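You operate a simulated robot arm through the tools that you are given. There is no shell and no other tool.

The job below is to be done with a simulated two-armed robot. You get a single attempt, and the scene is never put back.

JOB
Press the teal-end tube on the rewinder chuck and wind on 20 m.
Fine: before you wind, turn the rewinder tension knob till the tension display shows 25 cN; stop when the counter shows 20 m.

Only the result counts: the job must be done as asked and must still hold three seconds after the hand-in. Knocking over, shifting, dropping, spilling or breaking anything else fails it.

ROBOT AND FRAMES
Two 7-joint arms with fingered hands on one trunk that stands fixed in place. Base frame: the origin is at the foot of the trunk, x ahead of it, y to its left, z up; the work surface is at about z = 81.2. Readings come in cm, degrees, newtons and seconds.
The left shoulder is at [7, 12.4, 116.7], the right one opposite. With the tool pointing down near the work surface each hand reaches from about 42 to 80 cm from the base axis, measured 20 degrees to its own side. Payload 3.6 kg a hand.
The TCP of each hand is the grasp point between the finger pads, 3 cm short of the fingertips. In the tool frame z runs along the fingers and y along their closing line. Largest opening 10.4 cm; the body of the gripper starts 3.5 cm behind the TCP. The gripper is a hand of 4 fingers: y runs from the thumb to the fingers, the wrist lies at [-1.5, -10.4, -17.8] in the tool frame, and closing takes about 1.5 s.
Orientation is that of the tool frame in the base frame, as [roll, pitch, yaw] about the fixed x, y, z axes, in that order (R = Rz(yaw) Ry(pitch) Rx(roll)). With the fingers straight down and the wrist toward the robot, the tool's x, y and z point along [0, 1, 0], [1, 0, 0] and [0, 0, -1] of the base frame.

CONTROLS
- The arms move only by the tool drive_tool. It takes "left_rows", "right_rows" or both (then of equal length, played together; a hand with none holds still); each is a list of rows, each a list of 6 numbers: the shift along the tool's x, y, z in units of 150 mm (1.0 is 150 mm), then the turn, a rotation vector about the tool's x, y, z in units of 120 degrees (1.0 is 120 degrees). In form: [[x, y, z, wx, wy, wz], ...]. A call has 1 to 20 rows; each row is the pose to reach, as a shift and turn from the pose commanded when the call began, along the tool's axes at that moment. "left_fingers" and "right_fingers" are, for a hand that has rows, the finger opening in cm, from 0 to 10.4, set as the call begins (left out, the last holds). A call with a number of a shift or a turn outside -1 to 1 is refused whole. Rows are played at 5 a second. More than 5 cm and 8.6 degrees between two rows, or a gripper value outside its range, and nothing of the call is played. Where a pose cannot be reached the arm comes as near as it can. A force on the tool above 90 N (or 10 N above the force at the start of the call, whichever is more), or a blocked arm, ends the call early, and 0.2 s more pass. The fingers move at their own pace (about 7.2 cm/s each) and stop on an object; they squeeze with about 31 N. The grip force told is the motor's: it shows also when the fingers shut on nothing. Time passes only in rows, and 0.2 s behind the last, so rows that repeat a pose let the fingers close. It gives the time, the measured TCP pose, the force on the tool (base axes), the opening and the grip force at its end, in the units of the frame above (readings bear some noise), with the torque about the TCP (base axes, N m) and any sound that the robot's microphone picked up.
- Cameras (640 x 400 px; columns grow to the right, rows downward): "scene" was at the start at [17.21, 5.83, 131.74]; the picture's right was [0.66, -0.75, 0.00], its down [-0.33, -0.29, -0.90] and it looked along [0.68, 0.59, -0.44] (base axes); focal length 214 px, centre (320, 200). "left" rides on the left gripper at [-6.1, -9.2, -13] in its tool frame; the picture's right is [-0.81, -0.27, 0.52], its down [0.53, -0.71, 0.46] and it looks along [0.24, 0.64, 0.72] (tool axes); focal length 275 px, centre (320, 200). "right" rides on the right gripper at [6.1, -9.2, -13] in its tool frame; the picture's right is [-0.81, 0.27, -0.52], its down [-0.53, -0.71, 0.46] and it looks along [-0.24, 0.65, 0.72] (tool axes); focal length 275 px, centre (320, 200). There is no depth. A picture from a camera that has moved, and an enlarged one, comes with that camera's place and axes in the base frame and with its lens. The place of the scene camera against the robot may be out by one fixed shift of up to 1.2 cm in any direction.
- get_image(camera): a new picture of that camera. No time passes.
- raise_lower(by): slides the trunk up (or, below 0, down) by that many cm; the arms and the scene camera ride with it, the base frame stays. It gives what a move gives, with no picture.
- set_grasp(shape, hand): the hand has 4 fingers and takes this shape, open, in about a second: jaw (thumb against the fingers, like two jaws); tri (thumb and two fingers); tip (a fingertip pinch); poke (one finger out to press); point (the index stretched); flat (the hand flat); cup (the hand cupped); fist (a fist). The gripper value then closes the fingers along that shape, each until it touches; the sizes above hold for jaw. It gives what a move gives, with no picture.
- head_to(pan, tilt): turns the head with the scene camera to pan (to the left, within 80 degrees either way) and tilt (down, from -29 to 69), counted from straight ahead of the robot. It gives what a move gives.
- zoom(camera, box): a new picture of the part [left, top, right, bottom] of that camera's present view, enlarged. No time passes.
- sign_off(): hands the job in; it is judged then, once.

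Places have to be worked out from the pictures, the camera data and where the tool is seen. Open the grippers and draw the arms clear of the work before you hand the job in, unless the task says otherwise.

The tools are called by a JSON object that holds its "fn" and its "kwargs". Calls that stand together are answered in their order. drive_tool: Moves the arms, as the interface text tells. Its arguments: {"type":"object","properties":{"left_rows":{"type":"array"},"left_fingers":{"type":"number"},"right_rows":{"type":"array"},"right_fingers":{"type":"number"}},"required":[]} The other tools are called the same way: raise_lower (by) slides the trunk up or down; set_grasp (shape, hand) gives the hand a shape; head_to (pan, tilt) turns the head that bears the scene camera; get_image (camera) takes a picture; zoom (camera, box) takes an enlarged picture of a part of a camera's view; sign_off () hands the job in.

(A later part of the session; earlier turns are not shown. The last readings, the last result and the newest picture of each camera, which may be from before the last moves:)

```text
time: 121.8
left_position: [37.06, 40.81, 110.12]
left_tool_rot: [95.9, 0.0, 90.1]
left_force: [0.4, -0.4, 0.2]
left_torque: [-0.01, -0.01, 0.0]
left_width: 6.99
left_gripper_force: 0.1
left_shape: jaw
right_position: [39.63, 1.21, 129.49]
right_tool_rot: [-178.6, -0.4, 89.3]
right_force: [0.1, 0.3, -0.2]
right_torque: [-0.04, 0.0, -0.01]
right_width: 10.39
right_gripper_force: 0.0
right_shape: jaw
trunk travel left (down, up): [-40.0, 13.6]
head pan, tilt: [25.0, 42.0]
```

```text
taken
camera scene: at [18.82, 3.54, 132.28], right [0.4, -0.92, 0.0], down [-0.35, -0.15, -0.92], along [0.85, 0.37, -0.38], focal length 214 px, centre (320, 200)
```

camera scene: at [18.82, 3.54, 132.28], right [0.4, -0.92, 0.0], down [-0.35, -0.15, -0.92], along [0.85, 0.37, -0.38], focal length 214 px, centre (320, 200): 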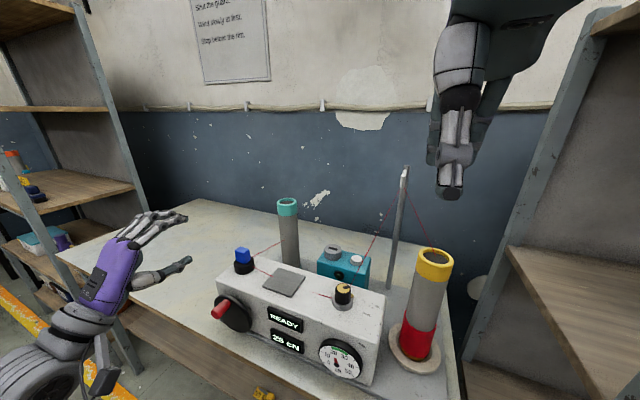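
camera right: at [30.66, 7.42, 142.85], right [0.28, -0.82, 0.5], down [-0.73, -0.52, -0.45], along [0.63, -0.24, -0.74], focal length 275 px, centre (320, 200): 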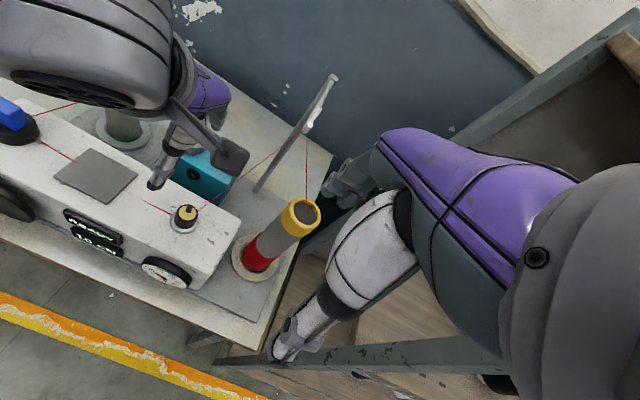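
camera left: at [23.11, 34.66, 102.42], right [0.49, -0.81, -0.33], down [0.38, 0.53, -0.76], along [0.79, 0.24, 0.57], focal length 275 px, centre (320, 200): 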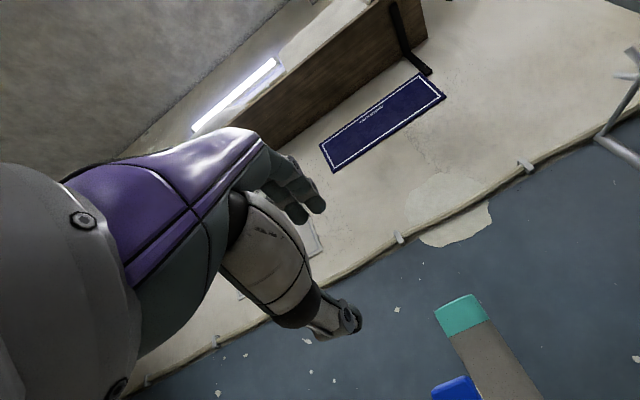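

The hand now points forwards. I set the poke shape and look at where the extended finger lies.

{"fn": "set_grasp", "kwargs": {"hand": "left", "shape": "poke"}}

{"fn": "zoom", "kwargs": {"camera": "scene", "box": [60, 190, 260, 350]}}

{"fn": "get_image", "kwargs": {"camera": "left"}}

{"fn": "get_image", "kwargs": {"camera": "right"}}

```text
time: 122.7
left_position: [37.0, 40.83, 110.17]
left_tool_rot: [96.0, 0.0, 90.0]
left_force: [0.6, -0.3, -0.3]
left_torque: [-0.02, 0.01, 0.04]
left_width: 0.0
left_gripper_force: 0.0
left_shape: poke
right_position: [39.63, 1.22, 129.36]
right_tool_rot: [-178.7, -0.4, 89.3]
right_force: [-0.3, -0.1, -0.2]
right_torque: [-0.02, 0.0, -0.02]
right_width: 10.4
right_gripper_force: 0.0
right_shape: jaw
trunk travel left (down, up): [-40.0, 13.6]
head pan, tilt: [25.0, 42.0]
```

```text
2.50 times, centred on (160, 270) of scene
camera zoom: at [18.82, 3.56, 132.28], right [0.4, -0.91, 0.0], down [-0.35, -0.15, -0.92], along [0.85, 0.37, -0.38], focal length 536 px, centre (720, 25)
```

zoom: 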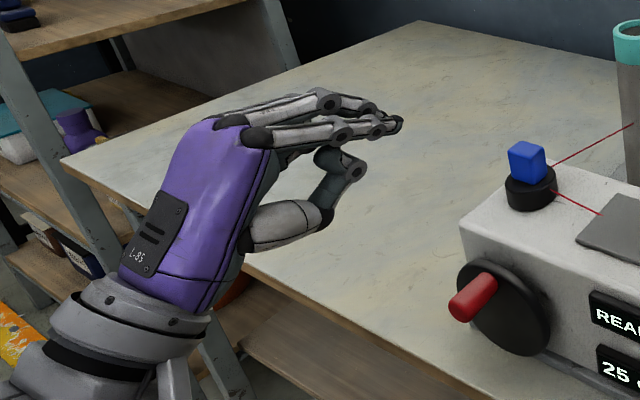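

```text
taken
camera left: at [23.1, 34.67, 102.44], right [0.49, -0.81, -0.33], down [0.38, 0.53, -0.76], along [0.79, 0.24, 0.57], focal length 275 px, centre (320, 200)
```

left: 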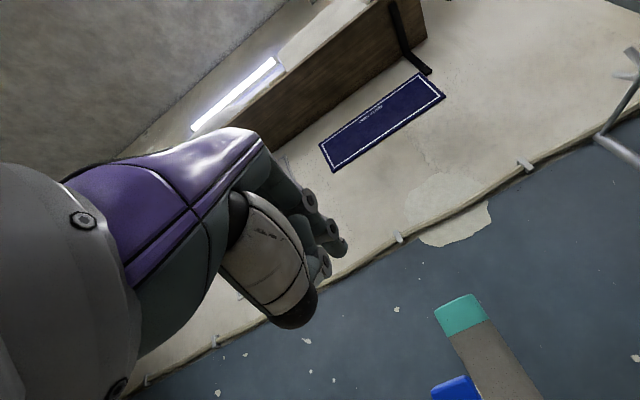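

```text
taken
camera right: at [30.82, 7.4, 142.7], right [0.28, -0.82, 0.5], down [-0.73, -0.52, -0.44], along [0.62, -0.25, -0.74], focal length 275 px, centre (320, 200)
```

right: 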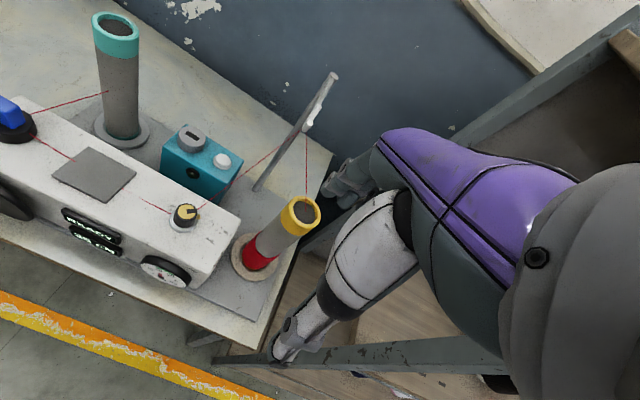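

The poke shape is not clearly a single finger. I try the point shape for comparison.

{"fn": "set_grasp", "kwargs": {"hand": "left", "shape": "point"}}

{"fn": "zoom", "kwargs": {"camera": "scene", "box": [60, 190, 260, 350]}}

{"fn": "get_image", "kwargs": {"camera": "left"}}

```text
time: 123.6
left_position: [36.99, 40.71, 110.17]
left_tool_rot: [96.0, 0.0, 90.1]
left_force: [0.9, -0.4, -0.3]
left_torque: [0.0, -0.03, 0.02]
left_width: 0.02
left_gripper_force: 0.2
left_shape: point
right_position: [39.65, 1.3, 129.51]
right_tool_rot: [-178.7, -0.6, 89.2]
right_force: [0.4, 0.0, -0.5]
right_torque: [0.01, 0.02, 0.01]
right_width: 10.4
right_gripper_force: 0.1
right_shape: jaw
trunk travel left (down, up): [-40.0, 13.6]
head pan, tilt: [25.0, 42.0]
```

```text
2.50 times, centred on (160, 270) of scene
camera zoom: at [18.82, 3.57, 132.27], right [0.41, -0.91, 0.0], down [-0.35, -0.16, -0.92], along [0.84, 0.37, -0.38], focal length 536 px, centre (720, 25)
```

zoom: 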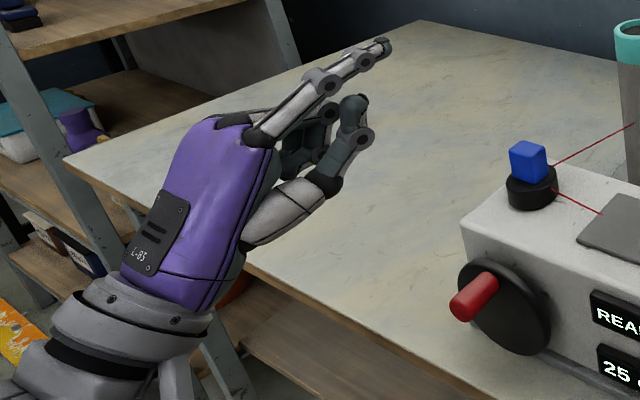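

```text
taken
camera left: at [23.1, 34.67, 102.44], right [0.49, -0.81, -0.33], down [0.38, 0.53, -0.76], along [0.79, 0.24, 0.57], focal length 275 px, centre (320, 200)
```

left: 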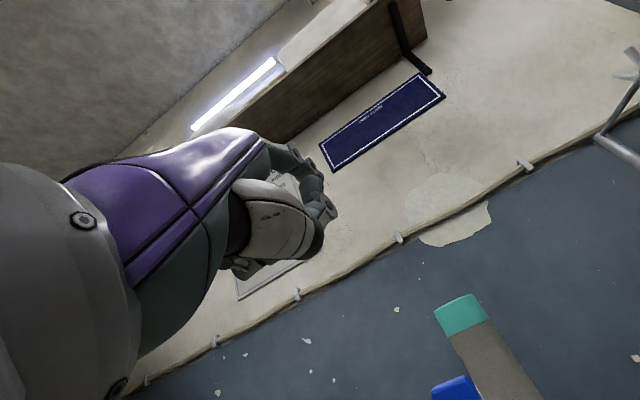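

The index in "point" shape extends well forward of the palm while the other fingers stay curled, which suits pushing. I rotate the hand down so that the index is about horizontal, and shift left of the crank, still high up.

{"fn": "drive_tool", "kwargs": {"left_rows": [[0.05, 0, -0.02, 0.06, 0, 0], [0.1, -0.005, -0.05, 0.12, 0, 0], [0.16, -0.008, -0.08, 0.18, 0, 0], [0.22, -0.01, -0.1, 0.24, 0, 0], [0.28, -0.012, -0.12, 0.3, 0, 0], [0.33, -0.014, -0.14, 0.36, 0, 0], [0.38, -0.016, -0.152, 0.425, 0, 0], [0.38, -0.016, -0.152, 0.425, 0, 0]]}}

{"fn": "get_image", "kwargs": {"camera": "scene"}}

{"fn": "zoom", "kwargs": {"camera": "scene", "box": [60, 160, 300, 350]}}

{"fn": "get_image", "kwargs": {"camera": "left"}}

```text
time: 125.4
left_position: [34.75, 46.45, 110.23]
left_tool_rot: [147.0, 0.1, 90.0]
left_force: [0.5, 0.1, 0.0]
left_torque: [0.02, -0.03, -0.02]
left_width: 0.01
left_gripper_force: 0.0
left_shape: point
right_position: [39.5, 1.35, 129.43]
right_tool_rot: [-178.7, -0.5, 89.3]
right_force: [0.8, -0.8, -0.1]
right_torque: [0.0, -0.01, 0.02]
right_width: 10.4
right_gripper_force: 0.1
right_shape: jaw
trunk travel left (down, up): [-40.0, 13.6]
head pan, tilt: [25.0, 42.0]
```

```text
taken
camera scene: at [18.75, 3.65, 132.26], right [0.41, -0.91, 0.0], down [-0.35, -0.16, -0.92], along [0.84, 0.38, -0.38], focal length 214 px, centre (320, 200)
```

scene: 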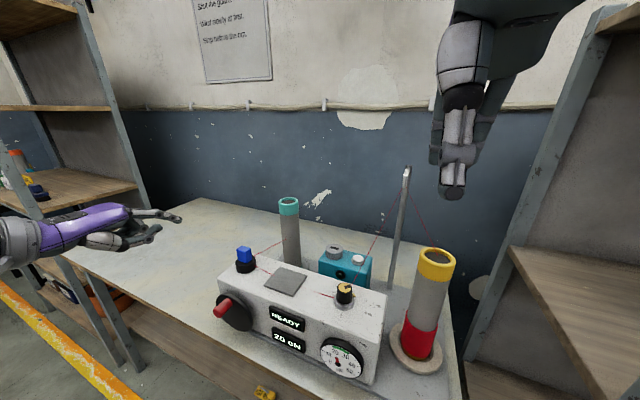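

```text
2.11 times, centred on (180, 255) of scene
camera zoom: at [18.75, 3.65, 132.26], right [0.41, -0.91, 0.0], down [-0.35, -0.16, -0.92], along [0.84, 0.38, -0.38], focal length 452 px, centre (615, 84)
```

zoom: 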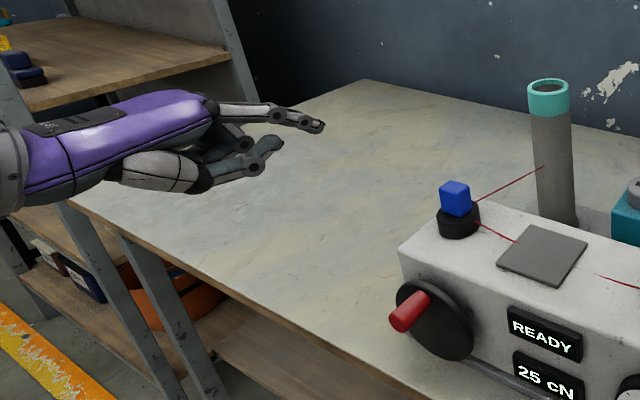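

```text
taken
camera left: at [19.87, 40.4, 116.17], right [0.05, -0.81, -0.58], down [-0.35, 0.53, -0.77], along [0.94, 0.24, -0.26], focal length 275 px, centre (320, 200)
```

left: 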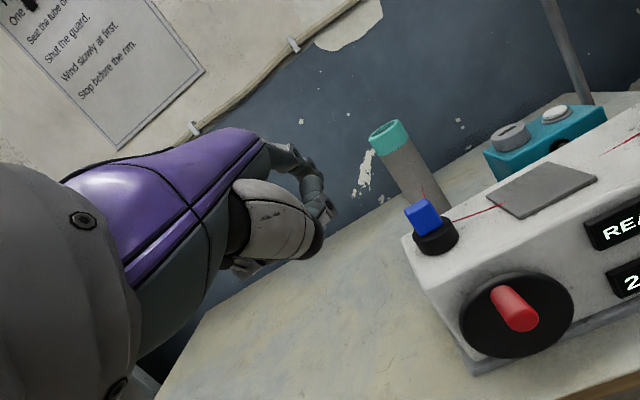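

The index is horizontal with its tip about (+7.2, −2.4, +1.8) cm from the TCP, now at (42, 44, 112). I lower the hand in two stages so that the fingertip comes to the left of the handle at z ≈ 91.7.

{"fn": "drive_tool", "kwargs": {"left_rows": [[0, -0.09, 0.14, 0, 0, 0], [0, -0.18, 0.28, 0, 0, 0], [0, -0.275, 0.425, 0, 0, 0], [0, -0.369, 0.568, 0, 0, 0], [0, -0.369, 0.568, 0, 0, 0]]}}

{"fn": "drive_tool", "kwargs": {"left_rows": [[0, -0.08, 0.125, 0, 0, 0], [0, -0.16, 0.25, 0, 0, 0], [0, -0.24, 0.37, 0, 0, 0], [0, -0.31, 0.48, 0, 0, 0], [0, -0.36, 0.556, 0, 0, 0], [0, -0.36, 0.556, 0, 0, 0]]}}

{"fn": "get_image", "kwargs": {"camera": "left"}}

{"fn": "zoom", "kwargs": {"camera": "scene", "box": [60, 190, 340, 390]}}

```text
time: 126.6
left_position: [34.71, 46.43, 99.92]
left_tool_rot: [147.0, -0.1, 90.0]
left_force: [-0.1, -0.2, -0.1]
left_torque: [-0.02, -0.02, 0.01]
left_width: 0.03
left_gripper_force: 0.0
left_shape: point
right_position: [39.54, 1.17, 129.41]
right_tool_rot: [-178.6, -0.5, 89.2]
right_force: [0.2, -0.1, -0.8]
right_torque: [0.0, 0.0, 0.02]
right_width: 10.38
right_gripper_force: 0.1
right_shape: jaw
trunk travel left (down, up): [-40.0, 13.6]
head pan, tilt: [25.0, 42.0]
```

```text
time: 128.0
left_position: [34.64, 46.54, 89.91]
left_tool_rot: [147.0, 0.0, 90.0]
left_force: [-0.2, 0.3, 0.3]
left_torque: [0.02, 0.04, 0.0]
left_width: 0.0
left_gripper_force: 0.0
left_shape: point
right_position: [39.71, 1.31, 129.43]
right_tool_rot: [-178.7, -0.4, 89.3]
right_force: [0.9, -0.6, 0.5]
right_torque: [0.0, 0.0, 0.01]
right_width: 10.43
right_gripper_force: 0.1
right_shape: jaw
trunk travel left (down, up): [-40.0, 13.6]
head pan, tilt: [25.0, 42.0]
```

```text
taken
camera left: at [19.92, 40.39, 96.03], right [0.05, -0.81, -0.58], down [-0.35, 0.53, -0.77], along [0.94, 0.24, -0.26], focal length 275 px, centre (320, 200)
```

left: 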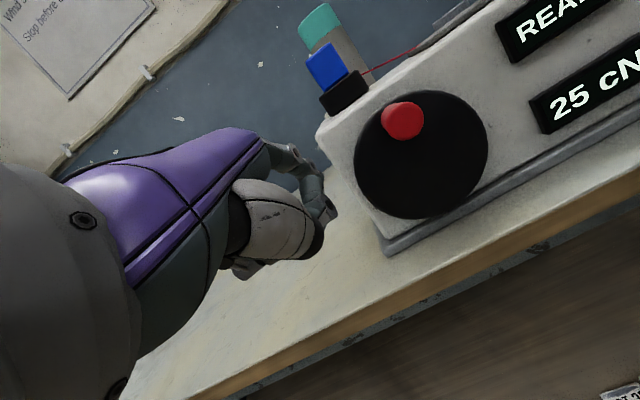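

```text
2.00 times, centred on (200, 290) of scene
camera zoom: at [18.78, 3.63, 132.25], right [0.41, -0.91, 0.0], down [-0.35, -0.16, -0.92], along [0.84, 0.38, -0.39], focal length 429 px, centre (560, 20)
```

zoom: 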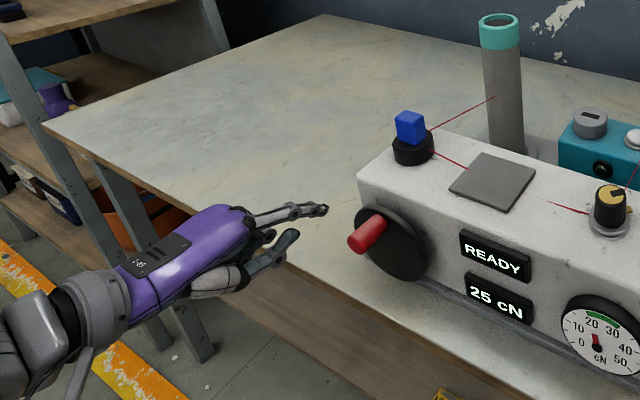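

The left camera looks nearly head-on at the crank: axis at (y 37.0, z 88.1), handle at (37.5, 92.1), radius 4 cm. The fingertip is left of the handle, so I push it clockwise a little as a test and read the counter.

{"fn": "drive_tool", "kwargs": {"left_rows": [[-0.147, -0.0236, 0.0364, 0, 0, 0], [-0.287, -0.0465, 0.0716, 0, 0, 0], [-0.343, -0.0236, 0.0364, 0, 0, 0], [-0.407, -0.0091, 0.014, 0, 0, 0], [-0.476, -0.004, 0.0062, 0, 0, 0], [-0.476, -0.004, 0.0062, 0, 0, 0]]}}

{"fn": "zoom", "kwargs": {"camera": "scene", "box": [120, 220, 340, 390]}}

{"fn": "get_image", "kwargs": {"camera": "left"}}

```text
time: 129.4
left_position: [34.66, 39.34, 90.02]
left_tool_rot: [147.1, 0.0, 90.1]
left_force: [0.2, 0.7, -0.7]
left_torque: [0.03, 0.01, -0.01]
left_width: 9.63
left_gripper_force: 0.1
left_shape: point
right_position: [39.55, 1.29, 129.38]
right_tool_rot: [-178.7, -0.5, 89.3]
right_force: [0.6, -0.5, -0.8]
right_torque: [-0.01, -0.01, 0.0]
right_width: 10.4
right_gripper_force: 0.1
right_shape: jaw
trunk travel left (down, up): [-40.0, 13.6]
head pan, tilt: [25.0, 42.0]
```

```text
2.35 times, centred on (230, 305) of scene
camera zoom: at [18.78, 3.68, 132.24], right [0.41, -0.91, 0.0], down [-0.35, -0.16, -0.92], along [0.84, 0.38, -0.39], focal length 505 px, centre (532, -47)
```

zoom: 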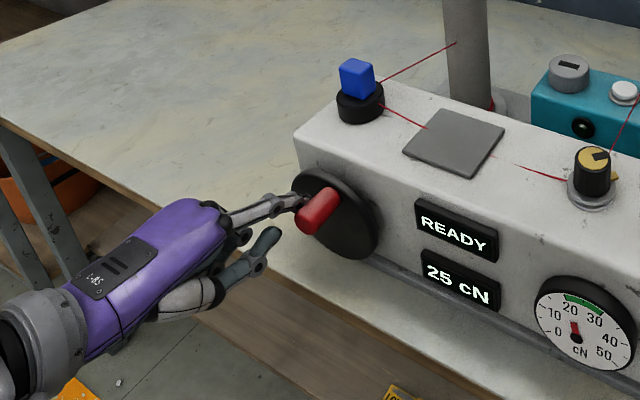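

```text
taken
camera left: at [19.85, 33.21, 95.94], right [0.05, -0.81, -0.58], down [-0.35, 0.53, -0.77], along [0.93, 0.24, -0.26], focal length 275 px, centre (320, 200)
```

left: 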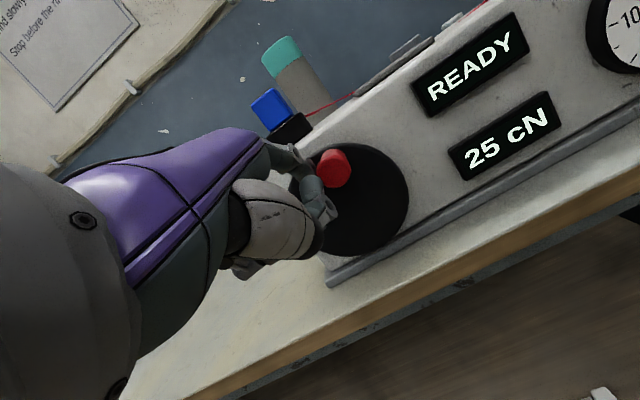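

The handle moved, and a red band has appeared at the tube's foot, so the yarn is winding on. I push on through the next quarter turn.

{"fn": "drive_tool", "kwargs": {"left_rows": [[-0.069, -0.0051, 0.0078, 0, 0, 0], [-0.133, -0.0196, 0.0302, 0, 0, 0], [-0.189, -0.0425, 0.0654, 0, 0, 0], [-0.231, -0.0727, 0.1119, 0, 0, 0], [-0.257, -0.1075, 0.1656, 0, 0, 0], [-0.267, -0.1453, 0.2237, 0, 0, 0], [-0.267, -0.1453, 0.2237, 0, 0, 0]]}}

{"fn": "zoom", "kwargs": {"camera": "scene", "box": [120, 220, 340, 390]}}

{"fn": "get_image", "kwargs": {"camera": "left"}}

{"fn": "zoom", "kwargs": {"camera": "right", "box": [60, 0, 180, 160]}}

```text
time: 131.0
left_position: [34.19, 36.59, 87.59]
left_tool_rot: [147.0, 0.0, 90.0]
left_force: [0.4, -0.5, -0.6]
left_torque: [-0.04, 0.01, 0.01]
left_width: 0.03
left_gripper_force: 0.0
left_shape: point
left hand out of reach, approached as far as the arm can: row 4, 5, 6, 7
right_position: [39.48, 1.36, 129.42]
right_tool_rot: [-178.7, -0.5, 89.2]
right_force: [-0.5, 0.5, 0.5]
right_torque: [0.02, 0.01, 0.0]
right_width: 10.39
right_gripper_force: 0.0
right_shape: jaw
trunk travel left (down, up): [-40.0, 13.6]
head pan, tilt: [25.0, 42.0]
```

```text
2.35 times, centred on (230, 305) of scene
camera zoom: at [18.76, 3.68, 132.23], right [0.42, -0.91, 0.0], down [-0.35, -0.16, -0.92], along [0.84, 0.38, -0.39], focal length 505 px, centre (532, -47)
```

zoom: 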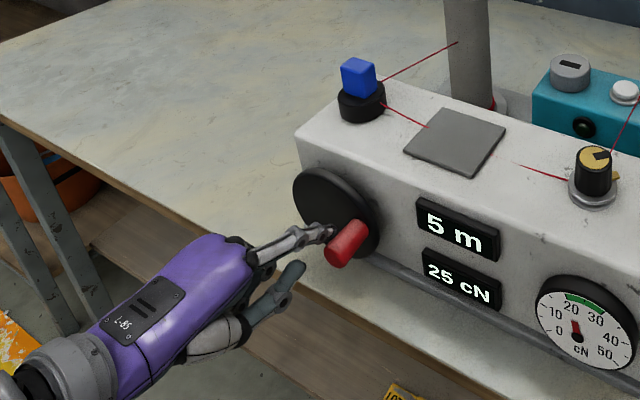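

```text
taken
camera left: at [19.34, 30.47, 93.67], right [0.05, -0.81, -0.58], down [-0.35, 0.53, -0.77], along [0.94, 0.24, -0.26], focal length 275 px, centre (320, 200)
```

left: 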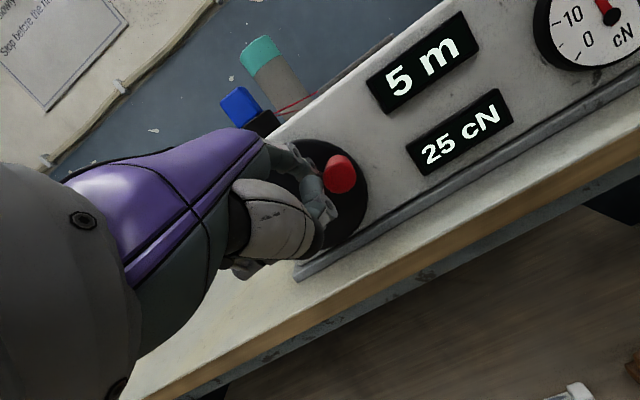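

```text
2.50 times, centred on (120, 80) of right
camera zoom: at [30.82, 7.41, 142.7], right [0.28, -0.82, 0.5], down [-0.73, -0.52, -0.44], along [0.62, -0.25, -0.74], focal length 688 px, centre (820, 500)
```

zoom: 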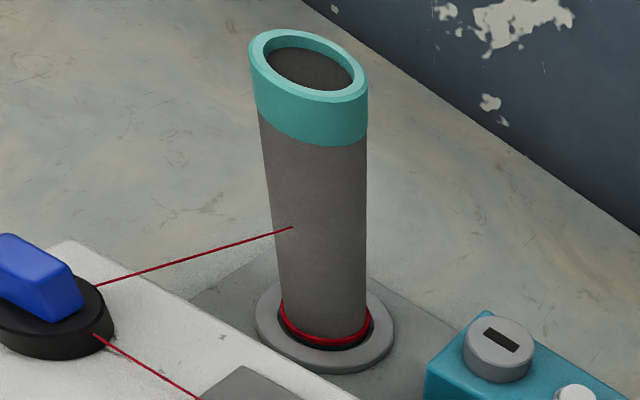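

The counter shows 5 m after roughly a quarter turn and the yarn band is on the tube. I first check with a very short pause whether the counter runs on by itself.

{"fn": "drive_tool", "kwargs": {"left_rows": [[0, 0, 0, 0, 0, 0]]}}

{"fn": "zoom", "kwargs": {"camera": "scene", "box": [120, 220, 340, 390]}}

{"fn": "zoom", "kwargs": {"camera": "left", "box": [220, 30, 540, 270]}}

```text
time: 131.4
left_position: [34.06, 36.64, 87.65]
left_tool_rot: [147.0, 0.0, 90.0]
left_force: [0.2, -0.7, -0.5]
left_torque: [0.0, 0.01, 0.04]
left_width: 0.01
left_gripper_force: 0.1
left_shape: point
right_position: [39.37, 1.18, 129.29]
right_tool_rot: [-178.7, -0.5, 89.3]
right_force: [-0.1, 0.1, 0.3]
right_torque: [0.02, -0.02, -0.02]
right_width: 10.39
right_gripper_force: 0.0
right_shape: jaw
trunk travel left (down, up): [-40.0, 13.6]
head pan, tilt: [25.0, 42.0]
```

```text
2.35 times, centred on (230, 305) of scene
camera zoom: at [18.76, 3.69, 132.23], right [0.42, -0.91, 0.0], down [-0.35, -0.16, -0.92], along [0.84, 0.39, -0.39], focal length 505 px, centre (532, -47)
```

zoom: 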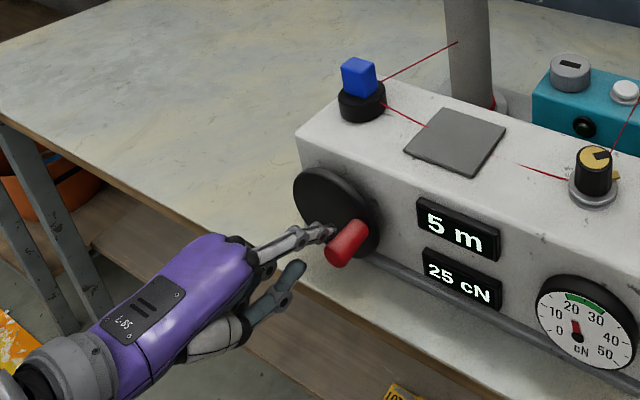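

```text
1.67 times, centred on (380, 150) of left
camera zoom: at [19.34, 30.47, 93.68], right [0.05, -0.81, -0.58], down [-0.35, 0.53, -0.77], along [0.94, 0.24, -0.26], focal length 459 px, centre (220, 283)
```

zoom: 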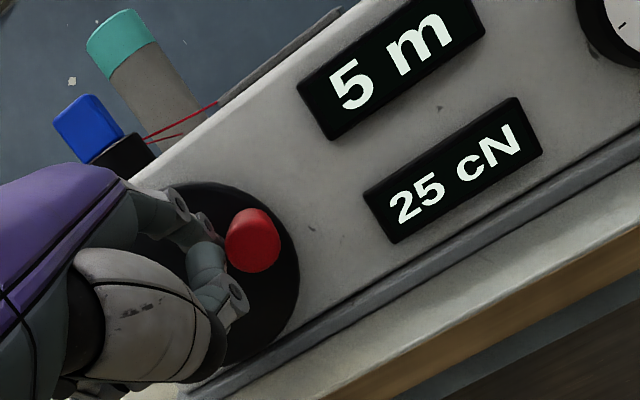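

The counter stays at 5 m, so it is purely hand-cranked. The handle is now at about 77° (y 33.2, z 89.0), and the arm ran out of reach in this posture. I withdraw the finger up and to the left, and will grip the handle with the jaw instead.

{"fn": "drive_tool", "kwargs": {"left_rows": [[0.05, 0.1, -0.12, 0, 0, 0], [0.15, 0.18, -0.23, 0, 0, 0], [0.3, 0.26, -0.34, 0, 0, 0], [0.467, 0.319, -0.429, 0, 0, 0], [0.467, 0.319, -0.429, 0, 0, 0]]}}

{"fn": "set_grasp", "kwargs": {"hand": "left", "shape": "jaw"}}

{"fn": "get_image", "kwargs": {"camera": "scene"}}

{"fn": "get_image", "kwargs": {"camera": "left"}}

```text
time: 132.6
left_position: [34.62, 43.74, 95.68]
left_tool_rot: [147.1, 0.0, 89.9]
left_force: [0.6, -0.5, 0.3]
left_torque: [-0.02, 0.0, 0.01]
left_width: 0.03
left_gripper_force: 0.1
left_shape: point
right_position: [39.5, 1.25, 129.37]
right_tool_rot: [-178.8, -0.5, 89.3]
right_force: [0.6, 0.4, 0.5]
right_torque: [0.02, 0.02, 0.0]
right_width: 10.41
right_gripper_force: 0.1
right_shape: jaw
trunk travel left (down, up): [-40.0, 13.6]
head pan, tilt: [25.0, 42.0]
```

```text
time: 133.5
left_position: [34.53, 43.73, 95.7]
left_tool_rot: [147.0, 0.0, 90.0]
left_force: [-0.3, 0.3, -0.1]
left_torque: [-0.01, -0.02, -0.01]
left_width: 10.36
left_gripper_force: 0.2
left_shape: jaw
right_position: [39.51, 1.29, 129.34]
right_tool_rot: [-178.6, -0.5, 89.3]
right_force: [0.3, -0.5, 0.1]
right_torque: [0.01, -0.03, 0.01]
right_width: 10.4
right_gripper_force: 0.1
right_shape: jaw
trunk travel left (down, up): [-40.0, 13.6]
head pan, tilt: [25.0, 42.0]
```

```text
taken
camera scene: at [18.75, 3.71, 132.21], right [0.42, -0.91, 0.0], down [-0.35, -0.16, -0.92], along [0.84, 0.39, -0.39], focal length 214 px, centre (320, 200)
```

scene: 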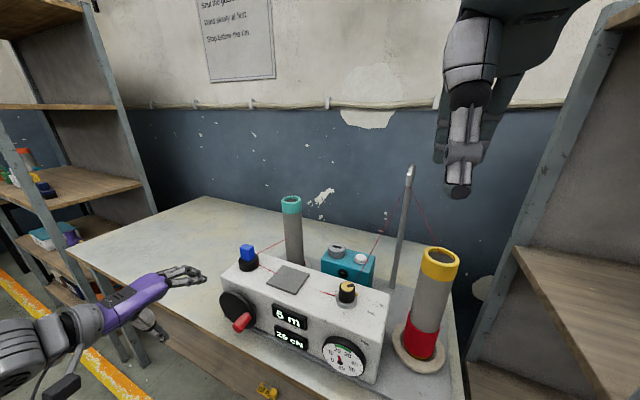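

```text
taken
camera left: at [19.84, 37.54, 101.69], right [0.05, -0.81, -0.58], down [-0.35, 0.53, -0.77], along [0.94, 0.24, -0.26], focal length 275 px, centre (320, 200)
```

left: 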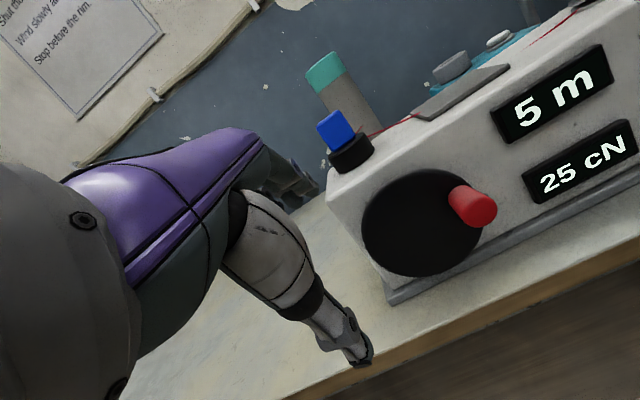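

The handle now stands at three o'clock: (y 33.1, z 88.3). I narrow the jaw to 5 cm and pitch the hand up to point forwards, staying left of the handle.

{"fn": "drive_tool", "kwargs": {"left_rows": [[0, -0.01, 0.02, -0.06, 0, 0], [0, -0.03, 0.05, -0.12, 0, 0], [0, -0.05, 0.08, -0.18, 0, 0], [0, -0.07, 0.1, -0.24, 0, 0], [0, -0.09, 0.12, -0.3, 0, 0], [0, -0.11, 0.13, -0.36, 0, 0], [0, -0.13, 0.14, -0.425, 0, 0], [0, -0.13, 0.14, -0.425, 0, 0]], "left_fingers": 5}}

{"fn": "get_image", "kwargs": {"camera": "scene"}}

{"fn": "get_image", "kwargs": {"camera": "left"}}

```text
time: 135.3
left_position: [33.0, 46.73, 96.97]
left_tool_rot: [96.0, 0.0, 90.2]
left_force: [-0.7, 1.0, 0.0]
left_torque: [0.02, 0.05, -0.01]
left_width: 5.05
left_gripper_force: 0.1
left_shape: jaw
left hand out of reach, approached as far as the arm can: row 5, 6, 7, 8
right_position: [39.54, 1.27, 129.42]
right_tool_rot: [-178.7, -0.5, 89.3]
right_force: [0.2, 0.1, 0.2]
right_torque: [-0.01, -0.01, 0.03]
right_width: 10.4
right_gripper_force: 0.1
right_shape: jaw
trunk travel left (down, up): [-40.0, 13.6]
head pan, tilt: [25.0, 42.0]
```

```text
taken
camera scene: at [18.72, 3.72, 132.2], right [0.42, -0.91, 0.0], down [-0.35, -0.17, -0.92], along [0.83, 0.39, -0.39], focal length 214 px, centre (320, 200)
```

scene: 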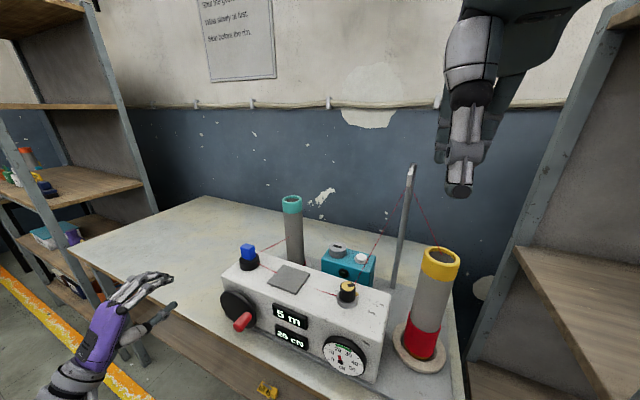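

```text
taken
camera left: at [19.2, 40.59, 89.22], right [0.49, -0.81, -0.33], down [0.38, 0.53, -0.76], along [0.79, 0.24, 0.57], focal length 275 px, centre (320, 200)
```

left: 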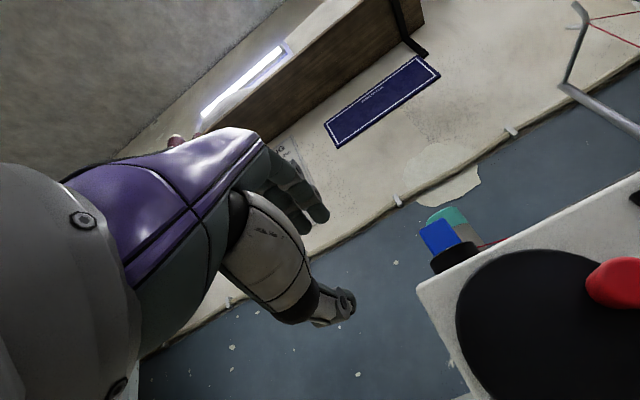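

This posture is awkward for the arm. The crank turns very lightly, so a better way is fingers pointing down, pinching the handle from above with the closing line along y. I raise the hand and pitch it back to fingers-down.

{"fn": "drive_tool", "kwargs": {"left_rows": [[0, 0.08, 0, 0.055, 0, 0], [0, 0.17, 0.01, 0.11, 0, 0], [-0.01, 0.26, 0.02, 0.17, 0, 0], [-0.02, 0.35, 0.03, 0.23, 0, 0], [-0.04, 0.44, 0.04, 0.29, 0, 0], [-0.05, 0.53, 0.05, 0.35, 0, 0], [-0.06, 0.62, 0.06, 0.41, 0, 0], [-0.08, 0.71, 0.07, 0.47, 0, 0], [-0.1, 0.8, 0.08, 0.53, 0, 0], [-0.11, 0.88, 0.09, 0.59, 0, 0], [-0.12, 0.94, 0.1, 0.65, 0, 0], [-0.133, 0.949, 0.101, 0.7, 0, 0], [-0.133, 0.949, 0.101, 0.7, 0, 0]]}}

{"fn": "get_image", "kwargs": {"camera": "scene"}}

```text
time: 138.1
left_position: [36.01, 44.72, 110.92]
left_tool_rot: [-179.9, 0.0, 90.0]
left_force: [0.3, 0.0, 0.3]
left_torque: [-0.03, 0.0, 0.0]
left_width: 5.04
left_gripper_force: 0.1
left_shape: jaw
left hand out of reach, approached as far as the arm can: row 10, 11
right_position: [39.47, 1.34, 129.47]
right_tool_rot: [-178.6, -0.5, 89.3]
right_force: [0.2, 1.1, 0.0]
right_torque: [-0.04, -0.04, 0.02]
right_width: 10.4
right_gripper_force: 0.0
right_shape: jaw
trunk travel left (down, up): [-40.0, 13.6]
head pan, tilt: [25.0, 42.0]
```

```text
taken
camera scene: at [18.65, 3.79, 132.18], right [0.43, -0.9, 0.0], down [-0.35, -0.17, -0.92], along [0.83, 0.39, -0.39], focal length 214 px, centre (320, 200)
```

scene: 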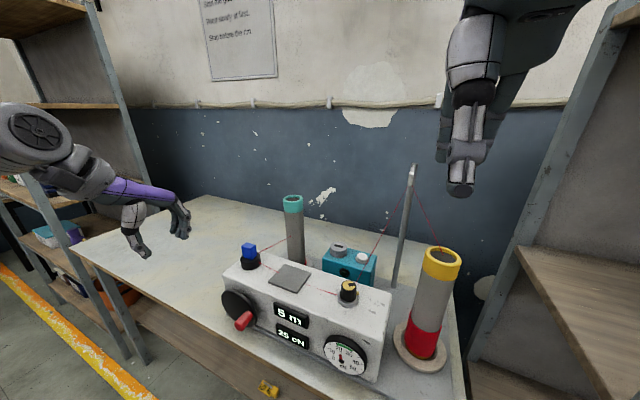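

Now I yaw the hand 90° clockwise so that the closing line runs along y, with the wrist to the left.

{"fn": "drive_tool", "kwargs": {"left_rows": [[-0.03, 0.02, 0.01, 0, 0, 0.068], [-0.07, 0.045, 0.02, 0, 0, 0.136], [-0.11, 0.07, 0.035, 0, 0, 0.204], [-0.15, 0.1, 0.05, 0, 0, 0.272], [-0.19, 0.12, 0.06, 0, 0, 0.34], [-0.23, 0.15, 0.075, 0, 0, 0.408], [-0.27, 0.18, 0.09, 0, 0, 0.476], [-0.31, 0.21, 0.1, 0, 0, 0.544], [-0.35, 0.23, 0.115, 0, 0, 0.612], [-0.38, 0.25, 0.125, 0, 0, 0.68], [-0.4, 0.267, 0.133, 0, 0, 0.75], [-0.4, 0.267, 0.133, 0, 0, 0.75]]}}

{"fn": "get_image", "kwargs": {"camera": "left"}}

{"fn": "get_image", "kwargs": {"camera": "scene"}}

```text
time: 140.7
left_position: [40.07, 38.71, 108.8]
left_tool_rot: [180.0, -0.1, -0.1]
left_force: [-1.2, -0.3, 0.2]
left_torque: [0.01, 0.01, -0.02]
left_width: 5.04
left_gripper_force: 0.1
left_shape: jaw
right_position: [39.48, 1.23, 129.32]
right_tool_rot: [-178.6, -0.5, 89.3]
right_force: [-0.1, -0.2, -0.3]
right_torque: [0.02, -0.02, 0.0]
right_width: 10.42
right_gripper_force: 0.1
right_shape: jaw
trunk travel left (down, up): [-40.0, 13.6]
head pan, tilt: [25.0, 42.0]
```

```text
taken
camera left: at [34.01, 47.83, 121.93], right [-0.81, 0.28, -0.52], down [0.53, 0.71, -0.46], along [0.24, -0.65, -0.72], focal length 275 px, centre (320, 200)
```

left: 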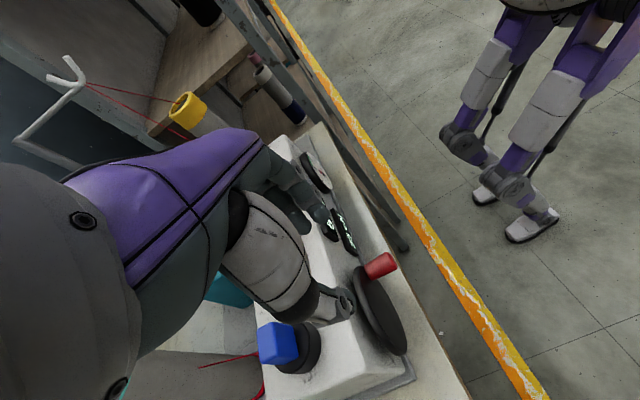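

```text
taken
camera scene: at [18.67, 3.79, 132.16], right [0.43, -0.9, 0.0], down [-0.36, -0.17, -0.92], along [0.83, 0.4, -0.39], focal length 214 px, centre (320, 200)
```

scene: 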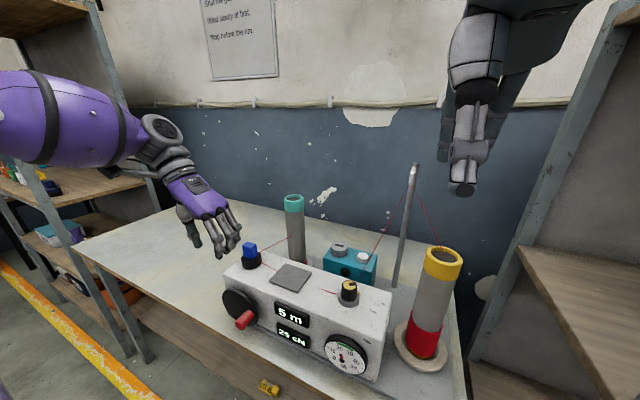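

The side view from this pose lets me measure x distances. I zoom in on the crank.

{"fn": "zoom", "kwargs": {"camera": "left", "box": [310, 220, 450, 390]}}

{"fn": "zoom", "kwargs": {"camera": "scene", "box": [170, 170, 310, 350]}}

```text
2.35 times, centred on (380, 305) of left
camera zoom: at [34.01, 47.83, 121.93], right [-0.81, 0.28, -0.52], down [0.53, 0.71, -0.46], along [0.24, -0.65, -0.72], focal length 648 px, centre (179, -47)
```

zoom: 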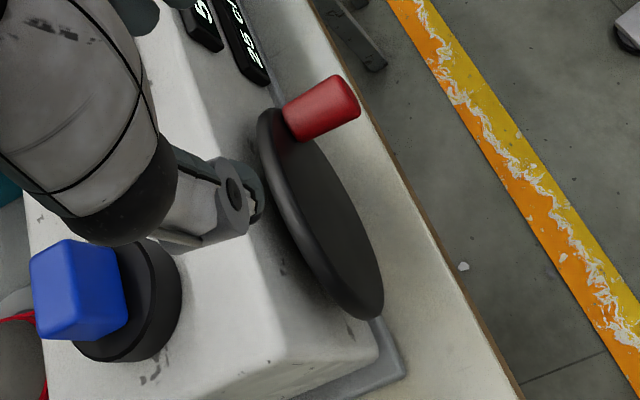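

```text
2.22 times, centred on (240, 260) of scene
camera zoom: at [18.67, 3.79, 132.16], right [0.43, -0.9, 0.0], down [-0.36, -0.17, -0.92], along [0.83, 0.4, -0.39], focal length 477 px, centre (498, 67)
```

zoom: 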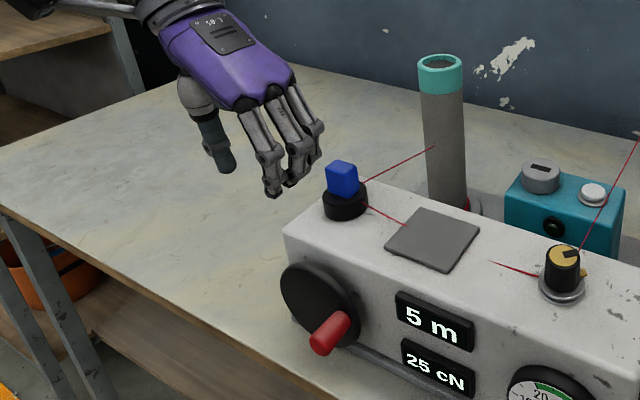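

The handle runs from the disc face at x ≈ 42.6 out to 39.5, at (y 33.1, z 88.2). I bring the open jaw above it and then lower it around the handle.

{"fn": "drive_tool", "kwargs": {"left_rows": [[-0.005, 0.13, 0.05, 0, 0, 0], [-0.012, 0.26, 0.2, 0, 0, 0], [-0.018, 0.373, 0.4, 0, 0, 0], [-0.018, 0.373, 0.58, 0, 0, 0], [-0.018, 0.373, 0.72, 0, 0, 0], [-0.018, 0.373, 0.72, 0, 0, 0]]}}

{"fn": "get_image", "kwargs": {"camera": "left"}}

{"fn": "zoom", "kwargs": {"camera": "scene", "box": [170, 170, 340, 380]}}

```text
time: 142.1
left_position: [39.94, 33.02, 98.01]
left_tool_rot: [-180.0, 0.0, 0.0]
left_force: [-0.6, 0.9, 0.4]
left_torque: [-0.02, -0.01, 0.03]
left_width: 5.01
left_gripper_force: 0.0
left_shape: jaw
right_position: [39.37, 1.37, 129.48]
right_tool_rot: [-178.6, -0.4, 89.3]
right_force: [0.4, 0.2, 0.1]
right_torque: [0.0, 0.01, 0.01]
right_width: 10.41
right_gripper_force: 0.0
right_shape: jaw
trunk travel left (down, up): [-40.0, 13.6]
head pan, tilt: [25.0, 42.0]
```

```text
taken
camera left: at [33.75, 42.2, 111.07], right [-0.81, 0.27, -0.52], down [0.53, 0.71, -0.45], along [0.24, -0.64, -0.72], focal length 275 px, centre (320, 200)
```

left: 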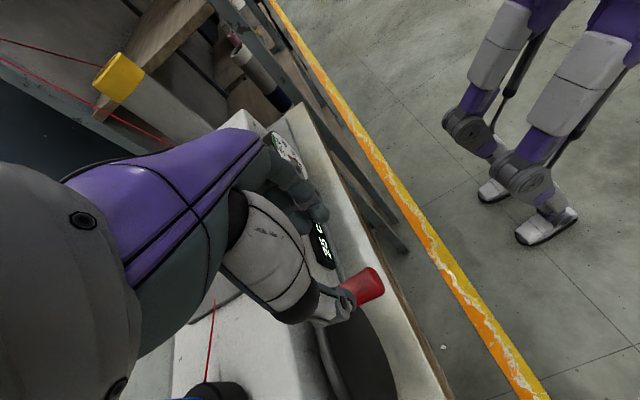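

```text
1.90 times, centred on (255, 275) of scene
camera zoom: at [18.67, 3.81, 132.15], right [0.43, -0.9, 0.0], down [-0.36, -0.17, -0.92], along [0.83, 0.4, -0.4], focal length 408 px, centre (444, 57)
```

zoom: 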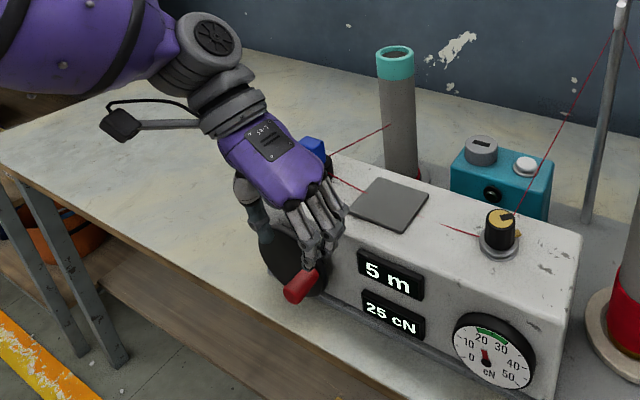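

The hand is right above the handle. I shift 0.4 cm outwards to keep the fingers clear of the disc, and lower around the handle.

{"fn": "drive_tool", "kwargs": {"left_rows": [[-0.027, 0, 0.06, 0, 0, 0], [-0.027, 0, 0.15, 0, 0, 0], [-0.027, 0, 0.24, 0, 0, 0], [-0.027, 0, 0.33, 0, 0, 0], [-0.027, 0, 0.42, 0, 0, 0], [-0.027, 0, 0.515, 0, 0, 0], [-0.027, 0, 0.515, 0, 0, 0]]}}

{"fn": "get_image", "kwargs": {"camera": "left"}}

{"fn": "zoom", "kwargs": {"camera": "scene", "box": [170, 200, 340, 380]}}

```text
time: 143.7
left_position: [39.41, 33.1, 90.35]
left_tool_rot: [-179.9, 0.0, 0.0]
left_force: [1.2, 0.1, -1.2]
left_torque: [-0.04, -0.02, -0.01]
left_width: 5.02
left_gripper_force: 0.0
left_shape: jaw
right_position: [39.61, 1.18, 129.32]
right_tool_rot: [-178.6, -0.6, 89.3]
right_force: [0.2, 0.4, 0.9]
right_torque: [0.01, 0.01, -0.01]
right_width: 10.39
right_gripper_force: 0.0
right_shape: jaw
trunk travel left (down, up): [-40.0, 13.6]
head pan, tilt: [25.0, 42.0]
```

```text
taken
camera left: at [33.42, 42.19, 103.41], right [-0.81, 0.27, -0.52], down [0.53, 0.71, -0.45], along [0.24, -0.64, -0.72], focal length 275 px, centre (320, 200)
```

left: 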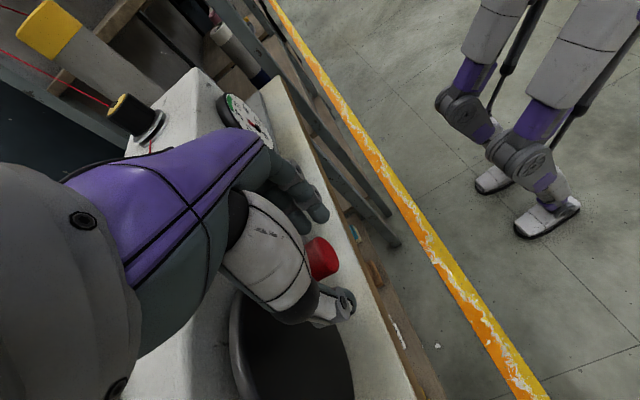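

```text
2.22 times, centred on (255, 290) of scene
camera zoom: at [18.67, 3.82, 132.14], right [0.43, -0.9, 0.0], down [-0.36, -0.17, -0.92], along [0.83, 0.4, -0.4], focal length 477 px, centre (464, 0)
```

zoom: 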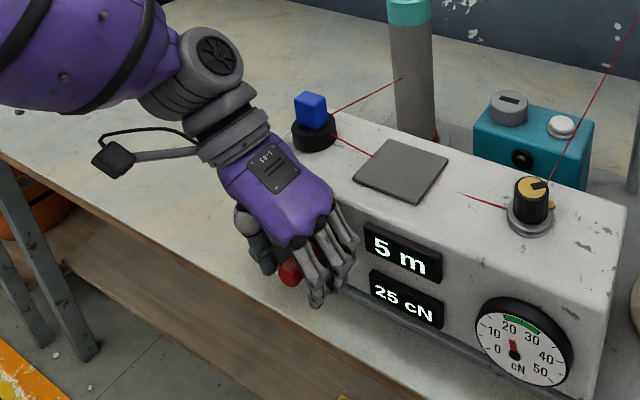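

The handle lies between thumb and fingers with no contact. I close on it.

{"fn": "drive_tool", "kwargs": {"left_rows": [[0, 0, 0, 0, 0, 0], [0, 0, 0, 0, 0, 0], [0, 0, 0, 0, 0, 0], [0, 0, 0, 0, 0, 0], [0, 0, 0, 0, 0, 0], [0, 0, 0, 0, 0, 0]], "left_fingers": 0}}

{"fn": "get_image", "kwargs": {"camera": "left"}}

{"fn": "zoom", "kwargs": {"camera": "scene", "box": [170, 200, 340, 380]}}

```text
time: 145.1
left_position: [39.54, 33.01, 90.25]
left_tool_rot: [180.0, 0.0, 0.1]
left_force: [0.5, 0.9, -5.2]
left_torque: [-0.14, -0.04, -0.12]
left_width: 1.65
left_gripper_force: 30.8
left_shape: jaw
right_position: [39.59, 1.18, 129.45]
right_tool_rot: [-178.6, -0.5, 89.3]
right_force: [0.0, 0.0, -0.9]
right_torque: [-0.01, 0.0, -0.01]
right_width: 10.4
right_gripper_force: 0.1
right_shape: jaw
trunk travel left (down, up): [-40.0, 13.6]
head pan, tilt: [25.0, 42.0]
```

```text
taken
camera left: at [33.43, 42.23, 103.39], right [-0.81, 0.27, -0.52], down [0.53, 0.71, -0.46], along [0.24, -0.64, -0.72], focal length 275 px, centre (320, 200)
```

left: 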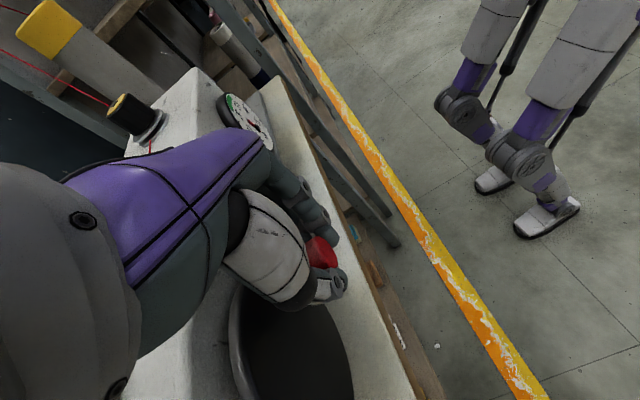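

```text
2.22 times, centred on (255, 290) of scene
camera zoom: at [18.7, 3.88, 132.11], right [0.44, -0.9, 0.0], down [-0.36, -0.17, -0.92], along [0.83, 0.4, -0.4], focal length 477 px, centre (464, 0)
```

zoom: 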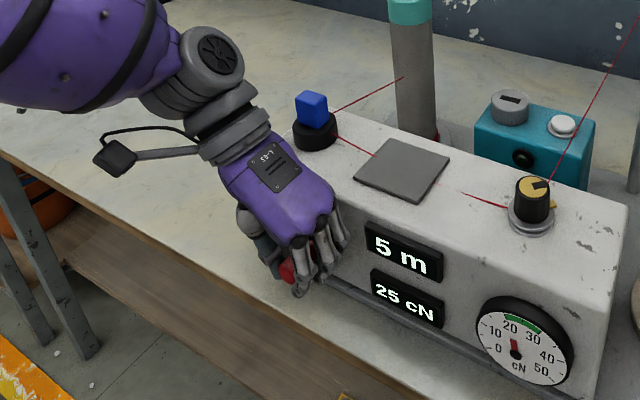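

The handle is gripped (width 1.65). I follow the circle clockwise for 36° and read the counter.

{"fn": "drive_tool", "kwargs": {"left_rows": [[0, -0.001, 0.028, 0, 0, 0], [0, -0.004, 0.0556, 0, 0, 0], [0, -0.011, 0.083, 0, 0, 0], [0, -0.0193, 0.1092, 0, 0, 0], [0, -0.031, 0.134, 0, 0, 0], [0, -0.0454, 0.1584, 0, 0, 0], [0, -0.0454, 0.1584, 0, 0, 0]]}}

{"fn": "get_image", "kwargs": {"camera": "left"}}

{"fn": "zoom", "kwargs": {"camera": "scene", "box": [170, 200, 340, 380]}}

```text
time: 146.7
left_position: [39.21, 33.74, 87.87]
left_tool_rot: [180.0, 0.2, 0.0]
left_force: [-11.0, 4.0, -2.1]
left_torque: [-0.02, 0.22, -0.22]
left_width: 1.46
left_gripper_force: 30.7
left_shape: jaw
right_position: [39.43, 1.34, 129.39]
right_tool_rot: [-178.7, -0.5, 89.4]
right_force: [0.0, -0.4, 0.5]
right_torque: [-0.02, -0.03, -0.01]
right_width: 10.44
right_gripper_force: 0.1
right_shape: jaw
trunk travel left (down, up): [-40.0, 13.6]
head pan, tilt: [25.0, 42.0]
```

```text
taken
camera left: at [33.19, 42.98, 100.99], right [-0.81, 0.27, -0.52], down [0.53, 0.71, -0.46], along [0.24, -0.65, -0.72], focal length 275 px, centre (320, 200)
```

left: 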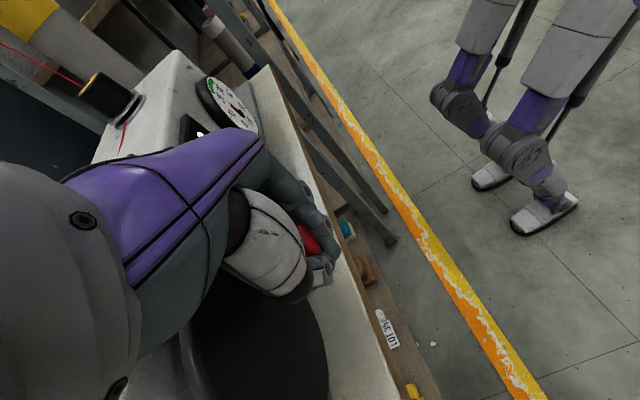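

```text
2.22 times, centred on (255, 290) of scene
camera zoom: at [18.52, 3.93, 132.12], right [0.44, -0.9, 0.0], down [-0.36, -0.18, -0.92], along [0.82, 0.4, -0.4], focal length 477 px, centre (464, 0)
```

zoom: 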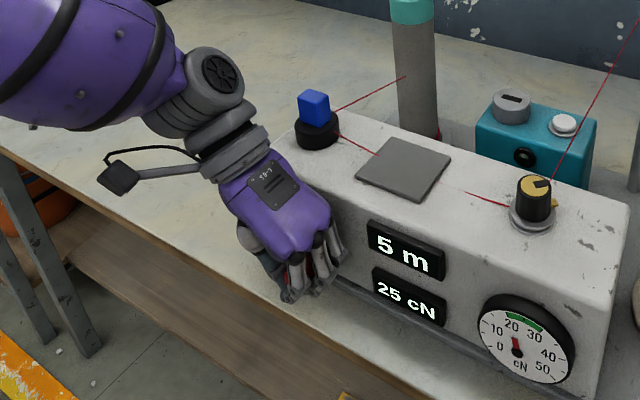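

The counter still shows 5 m, and there is an 11 N push in −x, probably a finger rubbing on the disc. I shift 0.4 cm outwards and continue along the circle to about 160°.

{"fn": "drive_tool", "kwargs": {"left_rows": [[-0.027, 0, 0, 0, 0, 0], [-0.027, -0.017, 0.022, 0, 0, 0], [-0.027, -0.036, 0.043, 0, 0, 0], [-0.027, -0.057, 0.061, 0, 0, 0], [-0.027, -0.08, 0.077, 0, 0, 0], [-0.027, -0.104, 0.09, 0, 0, 0], [-0.027, -0.13, 0.1015, 0, 0, 0], [-0.027, -0.13, 0.1015, 0, 0, 0]]}}

{"fn": "get_image", "kwargs": {"camera": "left"}}

{"fn": "zoom", "kwargs": {"camera": "scene", "box": [170, 200, 340, 380]}}

```text
time: 148.5
left_position: [39.12, 35.31, 86.51]
left_tool_rot: [179.9, 0.2, 0.1]
left_force: [0.8, -31.5, -10.8]
left_torque: [0.11, 0.16, -0.31]
left_width: 1.38
left_gripper_force: 31.2
left_shape: jaw
right_position: [39.69, 1.03, 129.28]
right_tool_rot: [-178.5, -0.6, 89.3]
right_force: [-0.4, 0.4, -1.2]
right_torque: [0.02, 0.01, 0.0]
right_width: 10.41
right_gripper_force: 0.0
right_shape: jaw
trunk travel left (down, up): [-40.0, 13.6]
head pan, tilt: [25.0, 42.0]
```

```text
taken
camera left: at [33.0, 44.58, 99.59], right [-0.81, 0.28, -0.52], down [0.53, 0.71, -0.46], along [0.24, -0.65, -0.72], focal length 275 px, centre (320, 200)
```

left: 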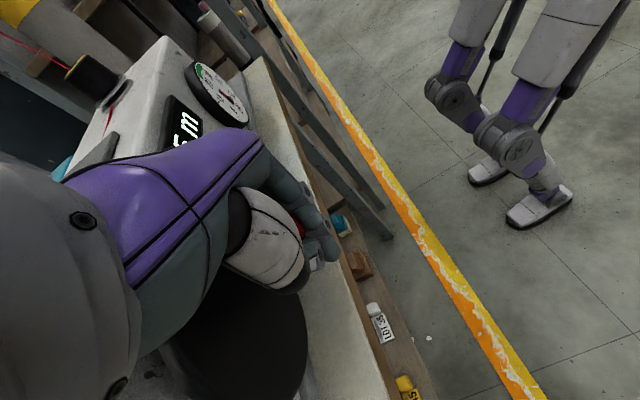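

```text
2.22 times, centred on (255, 290) of scene
camera zoom: at [18.73, 3.58, 132.08], right [0.44, -0.9, 0.0], down [-0.36, -0.17, -0.92], along [0.82, 0.4, -0.4], focal length 477 px, centre (464, 0)
```

zoom: 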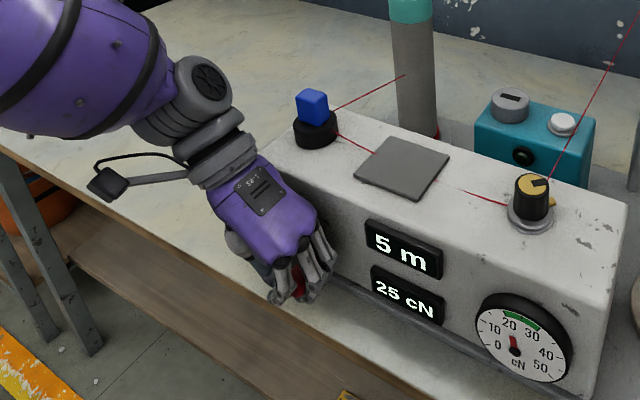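

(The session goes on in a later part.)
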